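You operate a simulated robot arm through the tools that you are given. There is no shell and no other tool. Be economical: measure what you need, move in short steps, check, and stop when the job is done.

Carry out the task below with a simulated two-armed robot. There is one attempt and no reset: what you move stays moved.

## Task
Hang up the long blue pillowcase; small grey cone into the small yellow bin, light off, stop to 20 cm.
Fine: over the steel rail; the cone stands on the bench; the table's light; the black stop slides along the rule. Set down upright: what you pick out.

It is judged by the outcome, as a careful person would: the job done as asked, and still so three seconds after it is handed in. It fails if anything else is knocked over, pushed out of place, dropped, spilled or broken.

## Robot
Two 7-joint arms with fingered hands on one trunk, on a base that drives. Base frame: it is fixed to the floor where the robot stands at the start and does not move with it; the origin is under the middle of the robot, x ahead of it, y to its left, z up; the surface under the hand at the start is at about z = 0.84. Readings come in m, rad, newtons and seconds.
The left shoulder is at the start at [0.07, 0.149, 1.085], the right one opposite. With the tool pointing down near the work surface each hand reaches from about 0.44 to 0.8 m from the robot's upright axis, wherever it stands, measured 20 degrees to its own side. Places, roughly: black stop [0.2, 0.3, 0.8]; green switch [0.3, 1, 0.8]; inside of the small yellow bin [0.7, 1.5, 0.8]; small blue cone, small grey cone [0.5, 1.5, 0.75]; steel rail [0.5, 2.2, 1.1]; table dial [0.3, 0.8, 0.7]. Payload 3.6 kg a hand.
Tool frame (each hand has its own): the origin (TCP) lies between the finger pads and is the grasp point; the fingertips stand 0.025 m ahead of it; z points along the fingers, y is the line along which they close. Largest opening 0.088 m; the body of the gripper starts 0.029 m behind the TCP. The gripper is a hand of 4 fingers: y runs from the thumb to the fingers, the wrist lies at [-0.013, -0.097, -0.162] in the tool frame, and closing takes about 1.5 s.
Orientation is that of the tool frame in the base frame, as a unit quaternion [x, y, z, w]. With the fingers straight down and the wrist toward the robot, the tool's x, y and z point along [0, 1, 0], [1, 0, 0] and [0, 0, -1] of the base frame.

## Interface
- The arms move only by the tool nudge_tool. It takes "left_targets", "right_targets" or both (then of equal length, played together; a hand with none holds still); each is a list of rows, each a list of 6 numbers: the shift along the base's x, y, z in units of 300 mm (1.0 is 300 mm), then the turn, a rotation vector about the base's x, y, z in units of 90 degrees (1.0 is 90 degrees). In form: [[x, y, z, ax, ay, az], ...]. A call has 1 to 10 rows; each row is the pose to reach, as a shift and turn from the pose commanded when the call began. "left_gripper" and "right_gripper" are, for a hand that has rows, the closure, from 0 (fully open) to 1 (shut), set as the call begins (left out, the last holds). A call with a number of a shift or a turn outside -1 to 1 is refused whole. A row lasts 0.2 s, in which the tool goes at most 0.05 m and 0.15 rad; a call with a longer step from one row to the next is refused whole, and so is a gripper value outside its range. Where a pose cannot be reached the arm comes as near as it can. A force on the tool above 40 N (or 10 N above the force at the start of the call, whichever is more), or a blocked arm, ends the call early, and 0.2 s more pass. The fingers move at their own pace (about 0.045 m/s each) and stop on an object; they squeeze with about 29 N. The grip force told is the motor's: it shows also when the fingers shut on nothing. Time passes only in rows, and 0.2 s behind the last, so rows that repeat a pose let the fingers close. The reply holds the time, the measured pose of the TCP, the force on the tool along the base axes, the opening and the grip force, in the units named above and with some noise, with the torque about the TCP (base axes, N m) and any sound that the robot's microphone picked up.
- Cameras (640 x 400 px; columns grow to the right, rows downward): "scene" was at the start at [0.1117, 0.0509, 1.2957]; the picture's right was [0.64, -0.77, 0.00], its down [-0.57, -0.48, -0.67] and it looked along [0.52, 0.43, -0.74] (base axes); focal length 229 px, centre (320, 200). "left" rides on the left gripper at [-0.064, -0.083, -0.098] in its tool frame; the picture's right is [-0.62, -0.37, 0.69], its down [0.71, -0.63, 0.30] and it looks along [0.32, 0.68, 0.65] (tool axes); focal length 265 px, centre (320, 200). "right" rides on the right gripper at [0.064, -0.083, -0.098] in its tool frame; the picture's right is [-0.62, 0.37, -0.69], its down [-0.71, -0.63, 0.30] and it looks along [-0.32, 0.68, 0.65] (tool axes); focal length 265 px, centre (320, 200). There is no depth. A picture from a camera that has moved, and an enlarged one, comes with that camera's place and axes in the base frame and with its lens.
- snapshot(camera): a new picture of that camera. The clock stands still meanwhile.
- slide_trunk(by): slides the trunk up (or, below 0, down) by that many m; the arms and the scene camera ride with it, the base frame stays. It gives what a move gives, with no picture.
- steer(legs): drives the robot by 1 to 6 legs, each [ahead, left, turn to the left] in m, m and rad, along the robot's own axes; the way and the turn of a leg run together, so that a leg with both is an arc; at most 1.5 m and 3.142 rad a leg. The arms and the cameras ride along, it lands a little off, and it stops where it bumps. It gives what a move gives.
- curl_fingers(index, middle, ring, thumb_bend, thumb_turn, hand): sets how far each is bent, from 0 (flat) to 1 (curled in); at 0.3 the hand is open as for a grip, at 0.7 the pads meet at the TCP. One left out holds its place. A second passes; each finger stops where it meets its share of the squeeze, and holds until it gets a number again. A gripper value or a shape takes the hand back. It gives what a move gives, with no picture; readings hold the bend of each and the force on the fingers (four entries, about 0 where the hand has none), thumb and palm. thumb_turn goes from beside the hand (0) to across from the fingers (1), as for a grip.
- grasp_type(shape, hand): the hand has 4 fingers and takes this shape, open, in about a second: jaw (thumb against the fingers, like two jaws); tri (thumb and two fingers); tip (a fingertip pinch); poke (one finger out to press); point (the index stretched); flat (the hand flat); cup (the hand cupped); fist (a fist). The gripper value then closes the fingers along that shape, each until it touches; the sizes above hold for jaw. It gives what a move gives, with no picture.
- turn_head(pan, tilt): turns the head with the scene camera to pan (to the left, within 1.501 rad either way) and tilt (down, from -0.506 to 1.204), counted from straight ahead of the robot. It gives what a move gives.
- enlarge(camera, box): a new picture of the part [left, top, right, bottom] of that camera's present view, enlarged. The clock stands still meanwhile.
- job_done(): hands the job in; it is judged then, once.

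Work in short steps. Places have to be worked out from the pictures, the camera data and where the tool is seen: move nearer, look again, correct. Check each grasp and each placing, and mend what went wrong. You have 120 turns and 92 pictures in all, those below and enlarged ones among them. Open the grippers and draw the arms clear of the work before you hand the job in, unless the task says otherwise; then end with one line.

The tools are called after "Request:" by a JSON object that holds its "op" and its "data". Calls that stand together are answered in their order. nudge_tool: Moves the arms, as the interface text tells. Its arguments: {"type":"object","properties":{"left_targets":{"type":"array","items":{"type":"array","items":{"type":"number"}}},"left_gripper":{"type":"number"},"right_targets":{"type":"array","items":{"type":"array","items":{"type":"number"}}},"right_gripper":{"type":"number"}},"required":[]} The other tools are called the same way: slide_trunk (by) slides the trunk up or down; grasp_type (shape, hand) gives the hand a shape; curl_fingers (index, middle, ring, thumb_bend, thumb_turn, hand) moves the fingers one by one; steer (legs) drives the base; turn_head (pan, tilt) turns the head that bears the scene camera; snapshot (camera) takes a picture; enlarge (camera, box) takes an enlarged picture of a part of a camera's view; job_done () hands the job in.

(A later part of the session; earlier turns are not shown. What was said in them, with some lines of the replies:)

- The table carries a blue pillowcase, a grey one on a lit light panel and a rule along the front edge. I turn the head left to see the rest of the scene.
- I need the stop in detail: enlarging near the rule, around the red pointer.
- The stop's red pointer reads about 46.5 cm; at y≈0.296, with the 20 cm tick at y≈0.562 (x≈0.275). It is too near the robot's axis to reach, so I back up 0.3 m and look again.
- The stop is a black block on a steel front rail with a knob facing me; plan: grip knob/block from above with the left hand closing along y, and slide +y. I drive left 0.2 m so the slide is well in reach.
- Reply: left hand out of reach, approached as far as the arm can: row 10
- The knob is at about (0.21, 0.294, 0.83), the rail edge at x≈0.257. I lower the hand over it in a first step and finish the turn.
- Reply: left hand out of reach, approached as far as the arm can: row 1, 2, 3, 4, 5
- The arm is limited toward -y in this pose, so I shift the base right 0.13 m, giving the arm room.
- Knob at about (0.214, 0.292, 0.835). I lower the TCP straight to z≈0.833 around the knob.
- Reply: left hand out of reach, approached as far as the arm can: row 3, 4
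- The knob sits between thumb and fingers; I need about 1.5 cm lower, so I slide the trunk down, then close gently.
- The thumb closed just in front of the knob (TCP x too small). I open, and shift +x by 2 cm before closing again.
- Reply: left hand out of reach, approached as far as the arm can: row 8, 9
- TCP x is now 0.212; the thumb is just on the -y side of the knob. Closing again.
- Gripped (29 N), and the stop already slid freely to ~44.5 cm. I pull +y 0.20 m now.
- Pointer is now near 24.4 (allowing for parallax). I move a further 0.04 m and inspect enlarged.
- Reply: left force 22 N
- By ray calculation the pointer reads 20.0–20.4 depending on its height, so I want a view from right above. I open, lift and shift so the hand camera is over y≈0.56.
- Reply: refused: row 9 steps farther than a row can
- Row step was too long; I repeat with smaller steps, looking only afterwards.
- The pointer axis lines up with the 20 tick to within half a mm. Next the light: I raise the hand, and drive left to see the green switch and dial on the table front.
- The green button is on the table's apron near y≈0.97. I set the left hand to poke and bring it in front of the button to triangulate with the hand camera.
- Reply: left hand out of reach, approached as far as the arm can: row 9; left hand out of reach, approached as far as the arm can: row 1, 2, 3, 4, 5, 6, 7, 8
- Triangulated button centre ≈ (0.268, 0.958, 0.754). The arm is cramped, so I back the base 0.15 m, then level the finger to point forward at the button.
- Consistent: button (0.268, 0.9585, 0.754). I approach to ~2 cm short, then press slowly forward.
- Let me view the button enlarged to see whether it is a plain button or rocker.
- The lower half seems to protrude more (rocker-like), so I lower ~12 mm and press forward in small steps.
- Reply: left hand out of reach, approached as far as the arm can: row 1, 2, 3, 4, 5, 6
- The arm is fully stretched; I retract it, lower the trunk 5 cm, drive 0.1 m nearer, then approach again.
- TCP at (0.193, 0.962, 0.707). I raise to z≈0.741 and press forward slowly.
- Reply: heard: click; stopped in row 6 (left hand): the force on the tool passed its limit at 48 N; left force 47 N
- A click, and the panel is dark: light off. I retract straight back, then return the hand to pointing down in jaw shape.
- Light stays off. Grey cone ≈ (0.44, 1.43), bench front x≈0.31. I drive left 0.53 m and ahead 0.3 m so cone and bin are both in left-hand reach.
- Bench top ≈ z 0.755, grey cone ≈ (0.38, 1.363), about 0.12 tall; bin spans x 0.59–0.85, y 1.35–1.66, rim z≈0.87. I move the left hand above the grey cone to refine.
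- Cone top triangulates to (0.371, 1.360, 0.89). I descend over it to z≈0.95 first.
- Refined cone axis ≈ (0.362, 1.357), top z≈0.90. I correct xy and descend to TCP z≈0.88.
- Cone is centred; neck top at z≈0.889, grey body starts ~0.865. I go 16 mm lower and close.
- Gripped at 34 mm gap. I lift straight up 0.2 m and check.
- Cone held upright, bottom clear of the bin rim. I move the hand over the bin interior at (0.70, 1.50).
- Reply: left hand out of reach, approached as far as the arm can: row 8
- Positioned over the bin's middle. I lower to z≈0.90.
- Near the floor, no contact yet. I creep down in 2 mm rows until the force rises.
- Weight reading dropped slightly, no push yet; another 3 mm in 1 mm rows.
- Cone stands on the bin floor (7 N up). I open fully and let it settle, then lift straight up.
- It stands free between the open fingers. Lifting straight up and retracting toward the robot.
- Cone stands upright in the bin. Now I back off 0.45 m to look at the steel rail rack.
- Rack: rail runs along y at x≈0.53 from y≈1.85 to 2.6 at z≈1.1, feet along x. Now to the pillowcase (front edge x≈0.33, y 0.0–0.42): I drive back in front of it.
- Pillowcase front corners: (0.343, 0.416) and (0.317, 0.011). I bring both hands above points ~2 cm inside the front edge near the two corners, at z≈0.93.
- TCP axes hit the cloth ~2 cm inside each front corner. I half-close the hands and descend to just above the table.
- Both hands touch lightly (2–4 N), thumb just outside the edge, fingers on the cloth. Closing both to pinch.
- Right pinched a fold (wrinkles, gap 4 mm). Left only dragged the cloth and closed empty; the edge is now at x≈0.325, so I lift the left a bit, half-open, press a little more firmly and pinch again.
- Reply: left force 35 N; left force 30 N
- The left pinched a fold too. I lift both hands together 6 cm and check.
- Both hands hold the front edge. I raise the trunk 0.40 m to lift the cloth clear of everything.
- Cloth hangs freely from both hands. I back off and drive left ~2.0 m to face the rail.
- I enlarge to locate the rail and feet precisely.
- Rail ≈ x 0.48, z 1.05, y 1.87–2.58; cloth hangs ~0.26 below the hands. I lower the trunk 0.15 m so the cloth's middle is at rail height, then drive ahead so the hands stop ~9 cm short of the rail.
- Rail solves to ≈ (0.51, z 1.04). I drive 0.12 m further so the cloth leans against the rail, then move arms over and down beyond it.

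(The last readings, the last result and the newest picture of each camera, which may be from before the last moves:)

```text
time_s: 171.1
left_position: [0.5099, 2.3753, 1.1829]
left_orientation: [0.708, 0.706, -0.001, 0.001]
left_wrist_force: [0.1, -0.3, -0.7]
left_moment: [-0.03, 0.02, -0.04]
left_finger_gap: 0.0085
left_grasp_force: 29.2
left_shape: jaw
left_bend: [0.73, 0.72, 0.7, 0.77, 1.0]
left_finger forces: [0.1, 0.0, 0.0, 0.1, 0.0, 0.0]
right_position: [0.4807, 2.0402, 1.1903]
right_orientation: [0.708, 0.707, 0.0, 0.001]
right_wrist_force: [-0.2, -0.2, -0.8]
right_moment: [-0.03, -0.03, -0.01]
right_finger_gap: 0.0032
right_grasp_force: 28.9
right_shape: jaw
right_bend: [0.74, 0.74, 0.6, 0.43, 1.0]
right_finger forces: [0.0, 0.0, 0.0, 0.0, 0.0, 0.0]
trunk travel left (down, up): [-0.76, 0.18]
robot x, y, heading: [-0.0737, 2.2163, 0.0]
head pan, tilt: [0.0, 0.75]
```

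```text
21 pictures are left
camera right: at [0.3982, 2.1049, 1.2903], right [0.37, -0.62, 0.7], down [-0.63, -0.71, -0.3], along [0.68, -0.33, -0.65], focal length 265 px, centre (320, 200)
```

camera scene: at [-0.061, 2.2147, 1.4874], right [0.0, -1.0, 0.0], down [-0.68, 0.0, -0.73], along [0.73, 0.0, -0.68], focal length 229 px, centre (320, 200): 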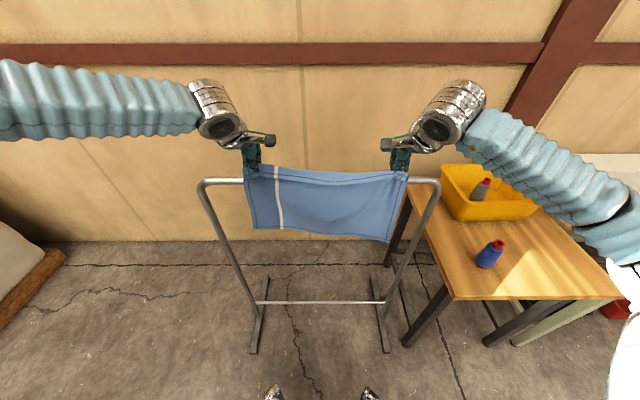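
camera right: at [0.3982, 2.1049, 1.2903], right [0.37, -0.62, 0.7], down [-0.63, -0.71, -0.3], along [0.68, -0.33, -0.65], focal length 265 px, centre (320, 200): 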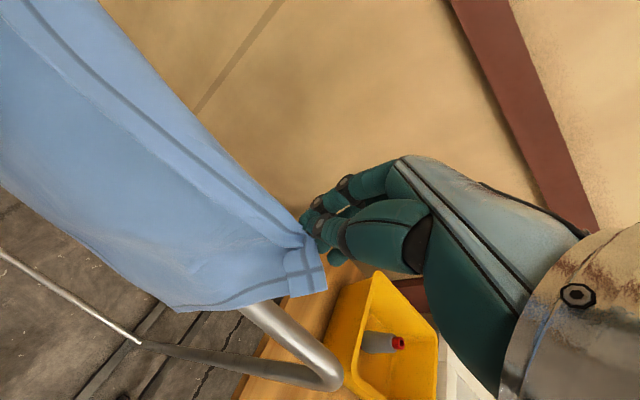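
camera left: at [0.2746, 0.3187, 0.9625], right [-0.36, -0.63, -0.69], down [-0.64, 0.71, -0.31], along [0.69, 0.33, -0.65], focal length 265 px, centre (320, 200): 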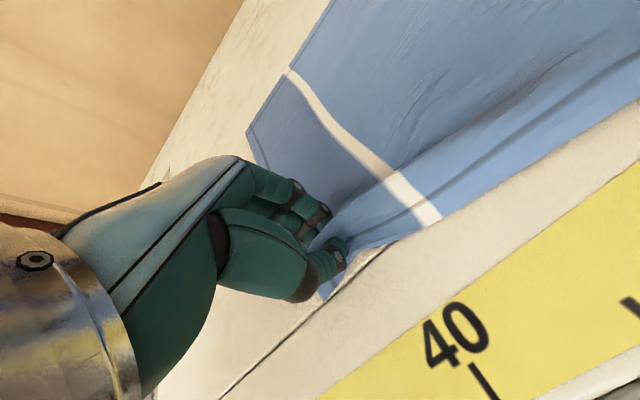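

The rail is now behind the cloth at x≈0.495. I carry both hands over and down the far side in an arc.

Request:
{"op": "nudge_tool", "data": {"left_targets": [[0.07, 0, 0, 0, 0, 0], [0.14, 0, -0.02, 0, 0, 0], [0.21, 0, -0.06, 0, 0, 0], [0.27, 0, -0.12, 0, 0, 0], [0.31, 0, -0.19, 0, 0, 0], [0.33, 0, -0.27, 0, 0, 0], [0.333, 0, -0.343, 0, 0, 0]], "right_targets": [[0.1, 0, 0, 0, 0, 0], [0.2, 0, -0.02, 0, 0, 0], [0.3, 0, -0.06, 0, 0, 0], [0.36, 0, -0.12, 0, 0, 0], [0.41, 0, -0.2, 0, 0, 0], [0.43, 0, -0.28, 0, 0, 0], [0.433, 0, -0.367, 0, 0, 0]]}}

Request:
{"op": "snapshot", "data": {"camera": "scene"}}

Request:
{"op": "snapshot", "data": {"camera": "right"}}

```text
time_s: 172.7
left_position: [0.5858, 2.389, 1.0875]
left_orientation: [0.709, 0.705, -0.001, -0.001]
left_wrist_force: [0.3, -3.4, 0.4]
left_moment: [-0.06, 0.02, 0.0]
left_finger_gap: 0.0082
left_grasp_force: 28.9
left_shape: jaw
left_bend: [0.73, 0.72, 0.7, 0.77, 1.0]
left_finger forces: [0.1, 0.0, 0.1, 0.0, 0.0, 0.0]
left hand out of reach, approached as far as the arm can: row 4, 5, 6, 7
right_position: [0.6159, 2.0402, 1.077]
right_orientation: [0.707, 0.707, 0.0, -0.001]
right_wrist_force: [0.7, 3.7, 0.7]
right_moment: [0.09, 0.01, 0.03]
right_finger_gap: 0.0033
right_grasp_force: 29.3
right_shape: jaw
right_bend: [0.74, 0.74, 0.6, 0.43, 1.0]
right_finger forces: [0.0, 0.0, 0.0, 0.0, 0.0, 0.1]
trunk travel left (down, up): [-0.76, 0.18]
robot x, y, heading: [-0.0752, 2.214, 0.001]
head pan, tilt: [0.0, 0.75]
```

```text
20 pictures are left
camera scene: at [0.0621, 2.2151, 1.4873], right [0.0, -1.0, 0.0], down [-0.68, 0.0, -0.73], along [0.73, 0.0, -0.68], focal length 229 px, centre (320, 200)
```

scene: 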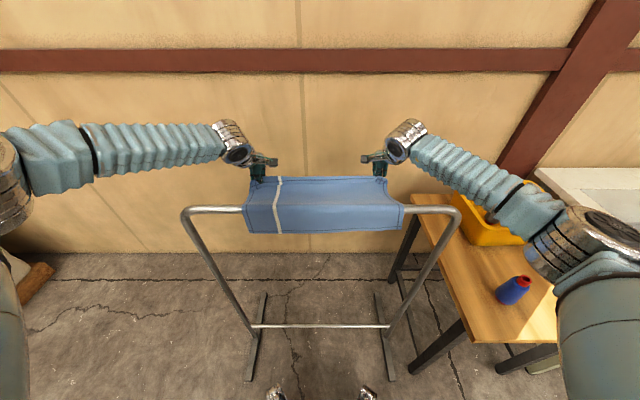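

```text
19 pictures are left
camera right: at [0.533, 2.1035, 1.1774], right [0.37, -0.62, 0.69], down [-0.63, -0.71, -0.3], along [0.68, -0.32, -0.66], focal length 265 px, centre (320, 200)
```

right: 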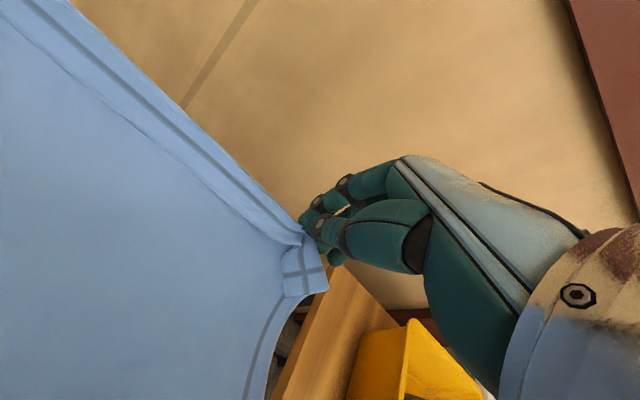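

It drapes, but the near side is short (~8 cm vs ~15 cm beyond the rail). I bring the hands back to the near side and a bit lower, to redo it balanced.

Request:
{"op": "nudge_tool", "data": {"left_targets": [[-0.025, -0.01, 0.07, 0, 0, 0], [-0.053, -0.02, 0.14, 0, 0, 0], [-0.12, -0.03, 0.22, 0, 0, 0], [-0.187, -0.045, 0.273, 0, 0, 0], [-0.27, -0.045, 0.27, 0, 0, 0], [-0.353, -0.045, 0.257, 0, 0, 0], [-0.42, -0.045, 0.207, 0, 0, 0]], "right_targets": [[-0.05, 0, 0.09, 0, 0, 0], [-0.1, 0, 0.177, 0, 0, 0], [-0.19, 0, 0.26, 0, 0, 0], [-0.287, 0, 0.31, 0, 0, 0], [-0.38, 0, 0.31, 0, 0, 0], [-0.453, 0, 0.293, 0, 0, 0], [-0.52, 0, 0.243, 0, 0, 0]]}}

Request:
{"op": "snapshot", "data": {"camera": "scene"}}

```text
time_s: 174.3
left_position: [0.4567, 2.3745, 1.1526]
left_orientation: [0.708, 0.706, 0.0, 0.0]
left_wrist_force: [-0.4, 0.1, 0.3]
left_moment: [-0.03, 0.0, -0.03]
left_finger_gap: 0.0082
left_grasp_force: 28.8
left_shape: jaw
left_bend: [0.73, 0.72, 0.7, 0.77, 1.0]
left_finger forces: [0.0, 0.0, 0.1, 0.0, 0.1, 0.1]
right_position: [0.4553, 2.0371, 1.1541]
right_orientation: [0.708, 0.706, 0.002, 0.001]
right_wrist_force: [-0.5, 0.2, 0.9]
right_moment: [-0.02, 0.0, 0.0]
right_finger_gap: 0.0034
right_grasp_force: 28.7
right_shape: jaw
right_bend: [0.74, 0.74, 0.6, 0.43, 1.0]
right_finger forces: [0.0, 0.0, 0.0, 0.0, 0.0, 0.1]
trunk travel left (down, up): [-0.76, 0.18]
robot x, y, heading: [-0.0743, 2.217, -0.003]
head pan, tilt: [0.0, 0.75]
```

```text
18 pictures are left
camera scene: at [0.0577, 2.2159, 1.4877], right [0.0, -1.0, 0.0], down [-0.68, 0.0, -0.73], along [0.73, 0.0, -0.68], focal length 229 px, centre (320, 200)
```

scene: 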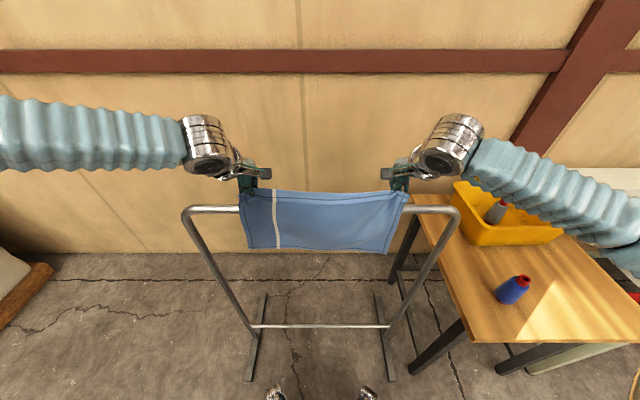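

Now about half is above/below rail height (near ≈0.135). I nudge the base 3 cm forward and repeat the arc with the smaller radius.

Request:
{"op": "steer", "data": {"legs": [[0.03, 0, 0]]}}

Request:
{"op": "nudge_tool", "data": {"left_targets": [[0.055, 0, 0, 0, 0, 0], [0.11, 0, -0.01, 0, 0, 0], [0.16, 0, -0.03, 0, 0, 0], [0.21, 0, -0.053, 0, 0, 0], [0.26, 0, -0.09, 0, 0, 0], [0.293, 0, -0.127, 0, 0, 0], [0.343, 0, -0.21, 0, 0, 0], [0.367, 0, -0.277, 0, 0, 0]], "right_targets": [[0.055, 0, 0, 0, 0, 0], [0.11, 0, -0.01, 0, 0, 0], [0.16, 0, -0.03, 0, 0, 0], [0.21, 0, -0.053, 0, 0, 0], [0.26, 0, -0.09, 0, 0, 0], [0.293, 0, -0.127, 0, 0, 0], [0.343, 0, -0.21, 0, 0, 0], [0.367, 0, -0.277, 0, 0, 0]]}}

Request:
{"op": "snapshot", "data": {"camera": "scene"}}

Request:
{"op": "snapshot", "data": {"camera": "left"}}

```text
time_s: 175.4
left_position: [0.4876, 2.3747, 1.1531]
left_orientation: [0.708, 0.707, -0.001, 0.001]
left_wrist_force: [-0.6, -0.2, -0.7]
left_moment: [0.0, -0.03, 0.02]
left_finger_gap: 0.008
left_grasp_force: 28.8
left_shape: jaw
left_bend: [0.73, 0.72, 0.7, 0.77, 1.0]
left_finger forces: [0.0, 0.0, 0.0, 0.0, 0.0, 0.0]
right_position: [0.4852, 2.0356, 1.155]
right_orientation: [0.707, 0.707, 0.0, 0.001]
right_wrist_force: [0.2, -0.1, 0.1]
right_moment: [0.02, 0.0, 0.0]
right_finger_gap: 0.0032
right_grasp_force: 28.7
right_shape: jaw
right_bend: [0.74, 0.74, 0.6, 0.43, 1.0]
right_finger forces: [0.0, 0.0, 0.0, 0.0, 0.0, 0.0]
trunk travel left (down, up): [-0.76, 0.18]
robot x, y, heading: [-0.0391, 2.2155, 0.0]
head pan, tilt: [0.0, 0.75]
```

```text
time_s: 177.2
left_position: [0.5989, 2.3775, 1.0687]
left_orientation: [0.708, 0.706, -0.002, 0.001]
left_wrist_force: [0.0, 0.6, 0.2]
left_moment: [0.04, -0.01, -0.02]
left_finger_gap: 0.008
left_grasp_force: 28.8
left_shape: jaw
left_bend: [0.73, 0.72, 0.7, 0.77, 1.0]
left_finger forces: [0.0, 0.0, 0.1, 0.1, 0.0, 0.1]
right_position: [0.5977, 2.0389, 1.0701]
right_orientation: [0.708, 0.707, -0.001, 0.001]
right_wrist_force: [0.2, 0.1, -0.1]
right_moment: [0.01, 0.01, -0.01]
right_finger_gap: 0.0031
right_grasp_force: 29.4
right_shape: jaw
right_bend: [0.74, 0.74, 0.6, 0.43, 1.0]
right_finger forces: [0.1, 0.0, 0.1, 0.1, 0.0, 0.0]
trunk travel left (down, up): [-0.76, 0.18]
robot x, y, heading: [-0.0418, 2.2198, 0.002]
head pan, tilt: [0.0, 0.75]
```

```text
17 pictures are left
camera scene: at [0.0939, 2.2171, 1.4873], right [0.0, -1.0, 0.0], down [-0.68, 0.0, -0.73], along [0.73, 0.0, -0.68], focal length 229 px, centre (320, 200)
```

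scene: 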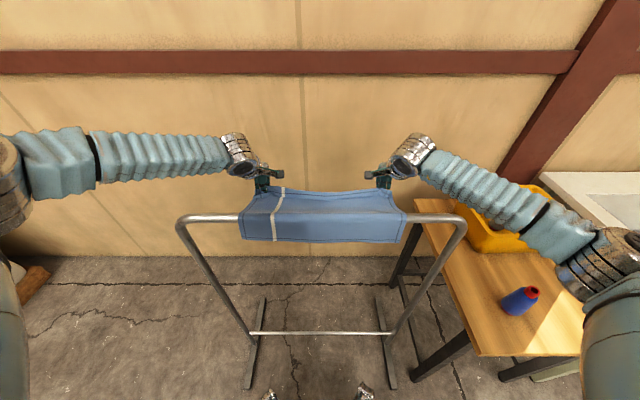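

```text
16 pictures are left
camera left: at [0.5172, 2.313, 1.1682], right [-0.37, -0.62, -0.69], down [-0.63, 0.72, -0.3], along [0.68, 0.32, -0.66], focal length 265 px, centre (320, 200)
```

left: 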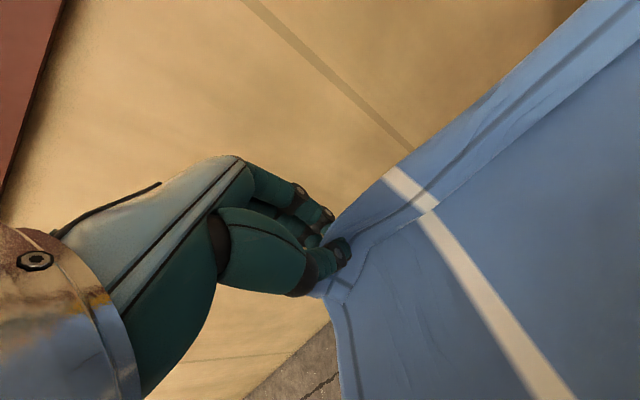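

Near side is still only ~0.085 (the gripped fold and flap take up more of the far side). I go back once more, lower by ~4 cm, and repeat with a still shorter radius, ending just beyond and above the rail.

Request:
{"op": "nudge_tool", "data": {"left_targets": [[-0.04, 0, 0.085, 0, 0, 0], [-0.077, 0, 0.17, 0, 0, 0], [-0.15, 0, 0.24, 0, 0, 0], [-0.227, 0, 0.287, 0, 0, 0], [-0.3, 0, 0.287, 0, 0, 0], [-0.377, 0, 0.287, 0, 0, 0], [-0.42, 0, 0.24, 0, 0, 0], [-0.46, 0, 0.187, 0, 0, 0], [-0.46, 0, 0.187, 0, 0, 0]], "right_targets": [[-0.04, 0, 0.085, 0, 0, 0], [-0.077, 0, 0.17, 0, 0, 0], [-0.15, 0, 0.24, 0, 0, 0], [-0.227, 0, 0.287, 0, 0, 0], [-0.3, 0, 0.287, 0, 0, 0], [-0.377, 0, 0.287, 0, 0, 0], [-0.42, 0, 0.24, 0, 0, 0], [-0.46, 0, 0.187, 0, 0, 0], [-0.46, 0, 0.187, 0, 0, 0]]}}

Request:
{"op": "snapshot", "data": {"camera": "scene"}}

```text
time_s: 179.2
left_position: [0.4601, 2.3743, 1.1232]
left_orientation: [0.709, 0.705, -0.002, 0.0]
left_wrist_force: [0.5, 0.3, -0.6]
left_moment: [-0.01, 0.03, -0.02]
left_finger_gap: 0.0082
left_grasp_force: 29.1
left_shape: jaw
left_bend: [0.73, 0.72, 0.7, 0.77, 1.0]
left_finger forces: [0.1, 0.0, 0.0, 0.0, 0.1, 0.0]
right_position: [0.4603, 2.0375, 1.125]
right_orientation: [0.708, 0.706, 0.0, -0.001]
right_wrist_force: [-0.8, 0.0, -1.0]
right_moment: [-0.04, -0.01, -0.03]
right_finger_gap: 0.0034
right_grasp_force: 29.0
right_shape: jaw
right_bend: [0.74, 0.74, 0.6, 0.43, 1.0]
right_finger forces: [0.1, 0.0, 0.0, 0.0, 0.1, 0.1]
trunk travel left (down, up): [-0.76, 0.18]
robot x, y, heading: [-0.0452, 2.2184, 0.005]
head pan, tilt: [0.0, 0.75]
```

```text
15 pictures are left
camera scene: at [0.0921, 2.2168, 1.4874], right [0.0, -1.0, 0.0], down [-0.68, 0.0, -0.73], along [0.73, 0.0, -0.68], focal length 229 px, centre (320, 200)
```

scene: 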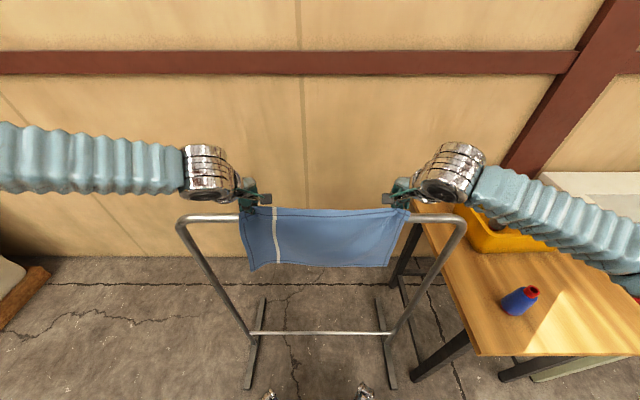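

TCP to cloth bottom is ~0.26 here. The earlier draped view may have shown it still swinging, so I arc over with ~9 cm radius and hold to let it settle before judging.

Request:
{"op": "nudge_tool", "data": {"left_targets": [[0.06, 0, 0.03, 0, 0, 0], [0.117, 0, 0.053, 0, 0, 0], [0.175, 0, 0.053, 0, 0, 0], [0.233, 0, 0.047, 0, 0, 0], [0.285, 0, 0.02, 0, 0, 0], [0.333, 0, -0.013, 0, 0, 0], [0.383, 0, -0.08, 0, 0, 0], [0.383, 0, -0.08, 0, 0, 0], [0.383, 0, -0.08, 0, 0, 0], [0.383, 0, -0.08, 0, 0, 0]], "right_targets": [[0.06, 0, 0.03, 0, 0, 0], [0.117, 0, 0.053, 0, 0, 0], [0.175, 0, 0.053, 0, 0, 0], [0.233, 0, 0.047, 0, 0, 0], [0.285, 0, 0.02, 0, 0, 0], [0.333, 0, -0.013, 0, 0, 0], [0.383, 0, -0.08, 0, 0, 0], [0.383, 0, -0.08, 0, 0, 0], [0.383, 0, -0.08, 0, 0, 0], [0.383, 0, -0.08, 0, 0, 0]]}}

Request:
{"op": "enlarge", "data": {"camera": "scene", "box": [220, 150, 430, 281]}}

```text
time_s: 181.4
left_position: [0.5775, 2.3752, 1.1003]
left_orientation: [0.708, 0.706, -0.002, -0.001]
left_wrist_force: [-0.2, -0.3, -0.3]
left_moment: [0.0, 0.02, 0.01]
left_finger_gap: 0.0082
left_grasp_force: 29.1
left_shape: jaw
left_bend: [0.73, 0.72, 0.7, 0.77, 1.0]
left_finger forces: [0.1, 0.0, 0.0, 0.0, 0.0, 0.1]
right_position: [0.5773, 2.0376, 1.0997]
right_orientation: [0.708, 0.706, 0.0, -0.001]
right_wrist_force: [-0.4, -0.2, -0.2]
right_moment: [-0.01, 0.01, 0.02]
right_finger_gap: 0.003
right_grasp_force: 29.1
right_shape: jaw
right_bend: [0.74, 0.74, 0.6, 0.43, 1.0]
right_finger forces: [0.0, 0.0, 0.1, 0.1, 0.0, 0.0]
trunk travel left (down, up): [-0.76, 0.18]
robot x, y, heading: [-0.0412, 2.2164, -0.001]
head pan, tilt: [0.0, 0.75]
```

```text
3.05 times, centred on (325, 216) of scene
camera zoom: at [0.0941, 2.2169, 1.4872], right [0.0, -1.0, 0.0], down [-0.68, 0.0, -0.73], along [0.73, 0.0, -0.68], focal length 699 px, centre (305, 153)
```

zoom: 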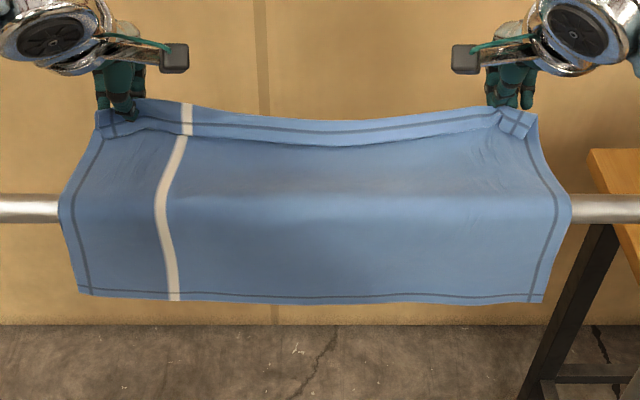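

Now well balanced: near side ≈0.12, far side ≈0.125 including the flap, spread evenly over the rail. I open both hands and wait.

Request:
{"op": "nudge_tool", "data": {"left_targets": [[0, 0, 0, 0, 0, 0], [0, 0, 0, 0, 0, 0], [0, 0, 0, 0, 0, 0], [0, 0, 0, 0, 0, 0], [0, 0, 0, 0, 0, 0], [0, 0, 0, 0, 0, 0], [0, 0, 0, 0, 0, 0], [0, 0, 0, 0, 0, 0]], "right_targets": [[0, 0, 0, 0, 0, 0], [0, 0, 0, 0, 0, 0], [0, 0, 0, 0, 0, 0], [0, 0, 0, 0, 0, 0], [0, 0, 0, 0, 0, 0], [0, 0, 0, 0, 0, 0], [0, 0, 0, 0, 0, 0], [0, 0, 0, 0, 0, 0]], "left_gripper": 0, "right_gripper": 0}}

Request:
{"op": "enlarge", "data": {"camera": "scene", "box": [220, 150, 430, 281]}}

Request:
{"op": "snapshot", "data": {"camera": "right"}}

```text
time_s: 183.2
left_position: [0.5757, 2.3746, 1.1007]
left_orientation: [0.708, 0.706, -0.002, 0.001]
left_wrist_force: [0.3, 0.6, 0.2]
left_moment: [-0.01, 0.0, -0.04]
left_finger_gap: 0.0875
left_grasp_force: 0.1
left_shape: jaw
left_bend: [0.3, 0.3, 0.3, 0.3, 0.98]
left_finger forces: [0.1, 0.1, 0.0, 0.0, 0.1, 0.0]
right_position: [0.5753, 2.0368, 1.1]
right_orientation: [0.708, 0.707, 0.0, 0.0]
right_wrist_force: [0.6, -0.5, -0.2]
right_moment: [-0.03, -0.01, 0.02]
right_finger_gap: 0.0877
right_grasp_force: 0.1
right_shape: jaw
right_bend: [0.3, 0.3, 0.3, 0.3, 0.98]
right_finger forces: [0.0, 0.0, 0.0, 0.0, 0.0, 0.0]
trunk travel left (down, up): [-0.76, 0.18]
robot x, y, heading: [-0.0414, 2.2189, -0.0]
head pan, tilt: [0.0, 0.75]
```

```text
3.05 times, centred on (325, 216) of scene
camera zoom: at [0.0922, 2.2165, 1.4874], right [0.0, -1.0, 0.0], down [-0.68, 0.0, -0.73], along [0.73, 0.0, -0.68], focal length 699 px, centre (305, 153)
```

zoom: 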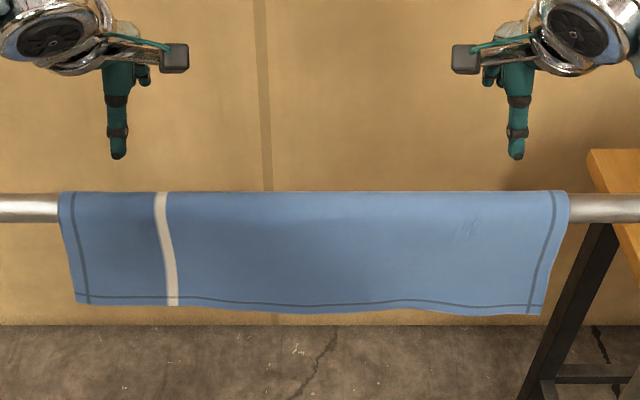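

```text
12 pictures are left
camera right: at [0.4935, 2.1011, 1.1999], right [0.37, -0.62, 0.69], down [-0.63, -0.71, -0.3], along [0.68, -0.33, -0.65], focal length 265 px, centre (320, 200)
```

right: 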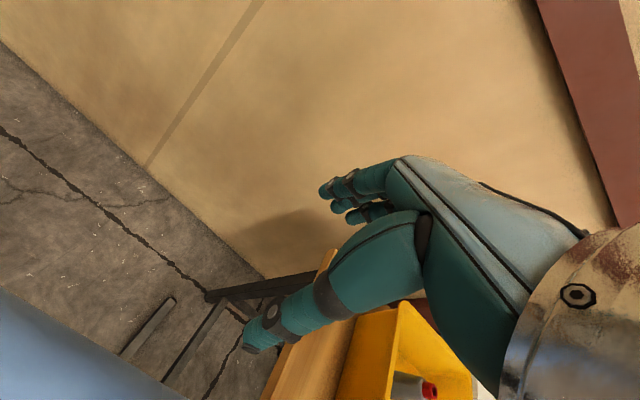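

The pillowcase hangs over the rail. I raise both hands straight up 0.15 m, then back the base off.

Request:
{"op": "nudge_tool", "data": {"left_targets": [[0, 0, 0.1, 0, 0, 0], [0, 0, 0.2, 0, 0, 0], [0, 0, 0.3, 0, 0, 0], [0, 0, 0.4, 0, 0, 0], [0, 0, 0.5, 0, 0, 0]], "right_targets": [[0, 0, 0.1, 0, 0, 0], [0, 0, 0.2, 0, 0, 0], [0, 0, 0.3, 0, 0, 0], [0, 0, 0.4, 0, 0, 0], [0, 0, 0.5, 0, 0, 0]]}}

Request:
{"op": "steer", "data": {"legs": [[-0.6, 0, 0]]}}

Request:
{"op": "turn_head", "data": {"pan": -0.3, "tilt": 0.5}}

Request:
{"op": "snapshot", "data": {"camera": "scene"}}

```text
time_s: 184.4
left_position: [0.5744, 2.3751, 1.2514]
left_orientation: [0.709, 0.706, -0.003, 0.0]
left_wrist_force: [0.1, -0.1, -0.3]
left_moment: [0.0, 0.0, 0.01]
left_finger_gap: 0.0874
left_grasp_force: 0.0
left_shape: jaw
left_bend: [0.3, 0.3, 0.3, 0.3, 0.98]
left_finger forces: [0.0, 0.0, 0.1, 0.1, 0.1, 0.1]
right_position: [0.5746, 2.0366, 1.2532]
right_orientation: [0.707, 0.707, 0.0, 0.0]
right_wrist_force: [-0.5, -0.2, -0.8]
right_moment: [0.01, -0.02, 0.02]
right_finger_gap: 0.0876
right_grasp_force: 0.2
right_shape: jaw
right_bend: [0.3, 0.3, 0.3, 0.3, 0.98]
right_finger forces: [0.0, 0.0, 0.0, 0.0, 0.1, 0.0]
trunk travel left (down, up): [-0.76, 0.18]
robot x, y, heading: [-0.0405, 2.2155, -0.003]
head pan, tilt: [0.0, 0.75]
```

```text
time_s: 192.5
left_position: [-0.029, 2.3734, 1.2502]
left_orientation: [0.709, 0.705, -0.001, -0.001]
left_wrist_force: [-0.4, -0.5, 0.5]
left_moment: [0.04, -0.03, 0.0]
left_finger_gap: 0.0875
left_grasp_force: 0.0
left_shape: jaw
left_bend: [0.3, 0.3, 0.3, 0.3, 0.98]
left_finger forces: [0.0, 0.0, 0.0, 0.0, 0.1, 0.1]
right_position: [-0.0303, 2.0338, 1.2527]
right_orientation: [0.709, 0.706, 0.001, 0.0]
right_wrist_force: [-0.2, 0.0, -0.2]
right_moment: [0.0, -0.02, -0.02]
right_finger_gap: 0.0875
right_grasp_force: 0.1
right_shape: jaw
right_bend: [0.3, 0.3, 0.3, 0.3, 0.98]
right_finger forces: [0.0, 0.0, 0.0, 0.0, 0.0, 0.1]
trunk travel left (down, up): [-0.76, 0.18]
robot x, y, heading: [-0.642, 2.2141, -0.003]
head pan, tilt: [0.0, 0.75]
```

```text
time_s: 193.3
left_position: [-0.0294, 2.3751, 1.25]
left_orientation: [0.709, 0.705, -0.002, 0.0]
left_wrist_force: [-0.1, -0.2, -0.2]
left_moment: [-0.01, 0.02, -0.02]
left_finger_gap: 0.0874
left_grasp_force: 0.0
left_shape: jaw
left_bend: [0.3, 0.3, 0.3, 0.3, 0.98]
left_finger forces: [0.0, 0.0, 0.0, 0.0, 0.0, 0.1]
right_position: [-0.0289, 2.0351, 1.2527]
right_orientation: [0.709, 0.705, -0.001, 0.001]
right_wrist_force: [0.0, 0.4, 0.0]
right_moment: [-0.03, 0.01, 0.02]
right_finger_gap: 0.0877
right_grasp_force: 0.1
right_shape: jaw
right_bend: [0.3, 0.3, 0.3, 0.3, 0.98]
right_finger forces: [0.0, 0.1, 0.0, 0.0, 0.1, 0.0]
trunk travel left (down, up): [-0.76, 0.18]
robot x, y, heading: [-0.6482, 2.2165, -0.004]
head pan, tilt: [-0.3, 0.499]
```

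```text
11 pictures are left
camera scene: at [-0.5088, 2.1895, 1.5093], right [-0.3, -0.96, 0.0], down [-0.46, 0.14, -0.88], along [0.84, -0.26, -0.48], focal length 229 px, centre (320, 200)
```

scene: 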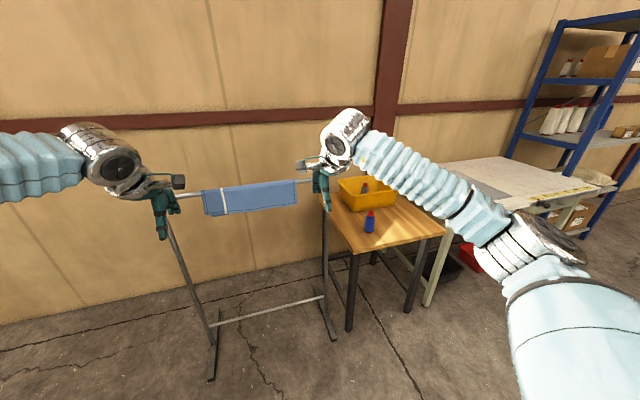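

Cloth stayed on for 10 s. One last check of the table: rule/stop, light and bin in close-up.

Request:
{"op": "turn_head", "data": {"pan": -0.85, "tilt": 0.35}}

Request:
{"op": "snapshot", "data": {"camera": "scene"}}

```text
time_s: 194.3
left_position: [-0.029, 2.3757, 1.2495]
left_orientation: [0.709, 0.705, -0.001, 0.0]
left_wrist_force: [0.4, 1.0, 0.4]
left_moment: [0.0, 0.01, 0.0]
left_finger_gap: 0.0872
left_grasp_force: 0.1
left_shape: jaw
left_bend: [0.3, 0.3, 0.3, 0.3, 0.98]
left_finger forces: [0.0, 0.1, 0.0, 0.0, 0.0, 0.0]
right_position: [-0.0289, 2.035, 1.2538]
right_orientation: [0.709, 0.705, -0.001, 0.0]
right_wrist_force: [-1.4, -0.5, -0.4]
right_moment: [0.03, 0.01, -0.01]
right_finger_gap: 0.0875
right_grasp_force: 0.0
right_shape: jaw
right_bend: [0.3, 0.3, 0.3, 0.3, 0.98]
right_finger forces: [0.1, 0.1, 0.0, 0.0, 0.0, 0.0]
trunk travel left (down, up): [-0.76, 0.18]
robot x, y, heading: [-0.6433, 2.2139, -0.004]
head pan, tilt: [-0.85, 0.351]
```

```text
10 pictures are left
camera scene: at [-0.5341, 2.1465, 1.523], right [-0.75, -0.66, 0.0], down [-0.23, 0.26, -0.94], along [0.62, -0.71, -0.34], focal length 229 px, centre (320, 200)
```

scene: 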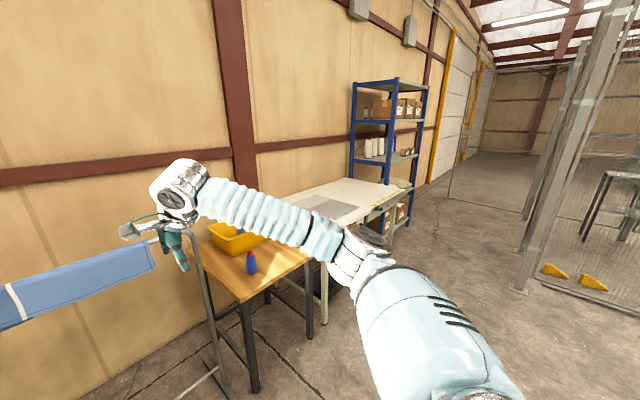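

The panel is dark, the cases, cones and bin are in place, and the stop was still at 20 cm in the picture taken after the cloth was lifted. The hands are open and clear, so I hand the job in.

Request:
{"op": "job_done", "data": {}}

```text
The job is handed in.
```

The blue pillowcase hangs over the steel rail, the small grey cone stands upright in the small yellow bin, the table's light is off, and the black stop is at 20 cm on the rule.
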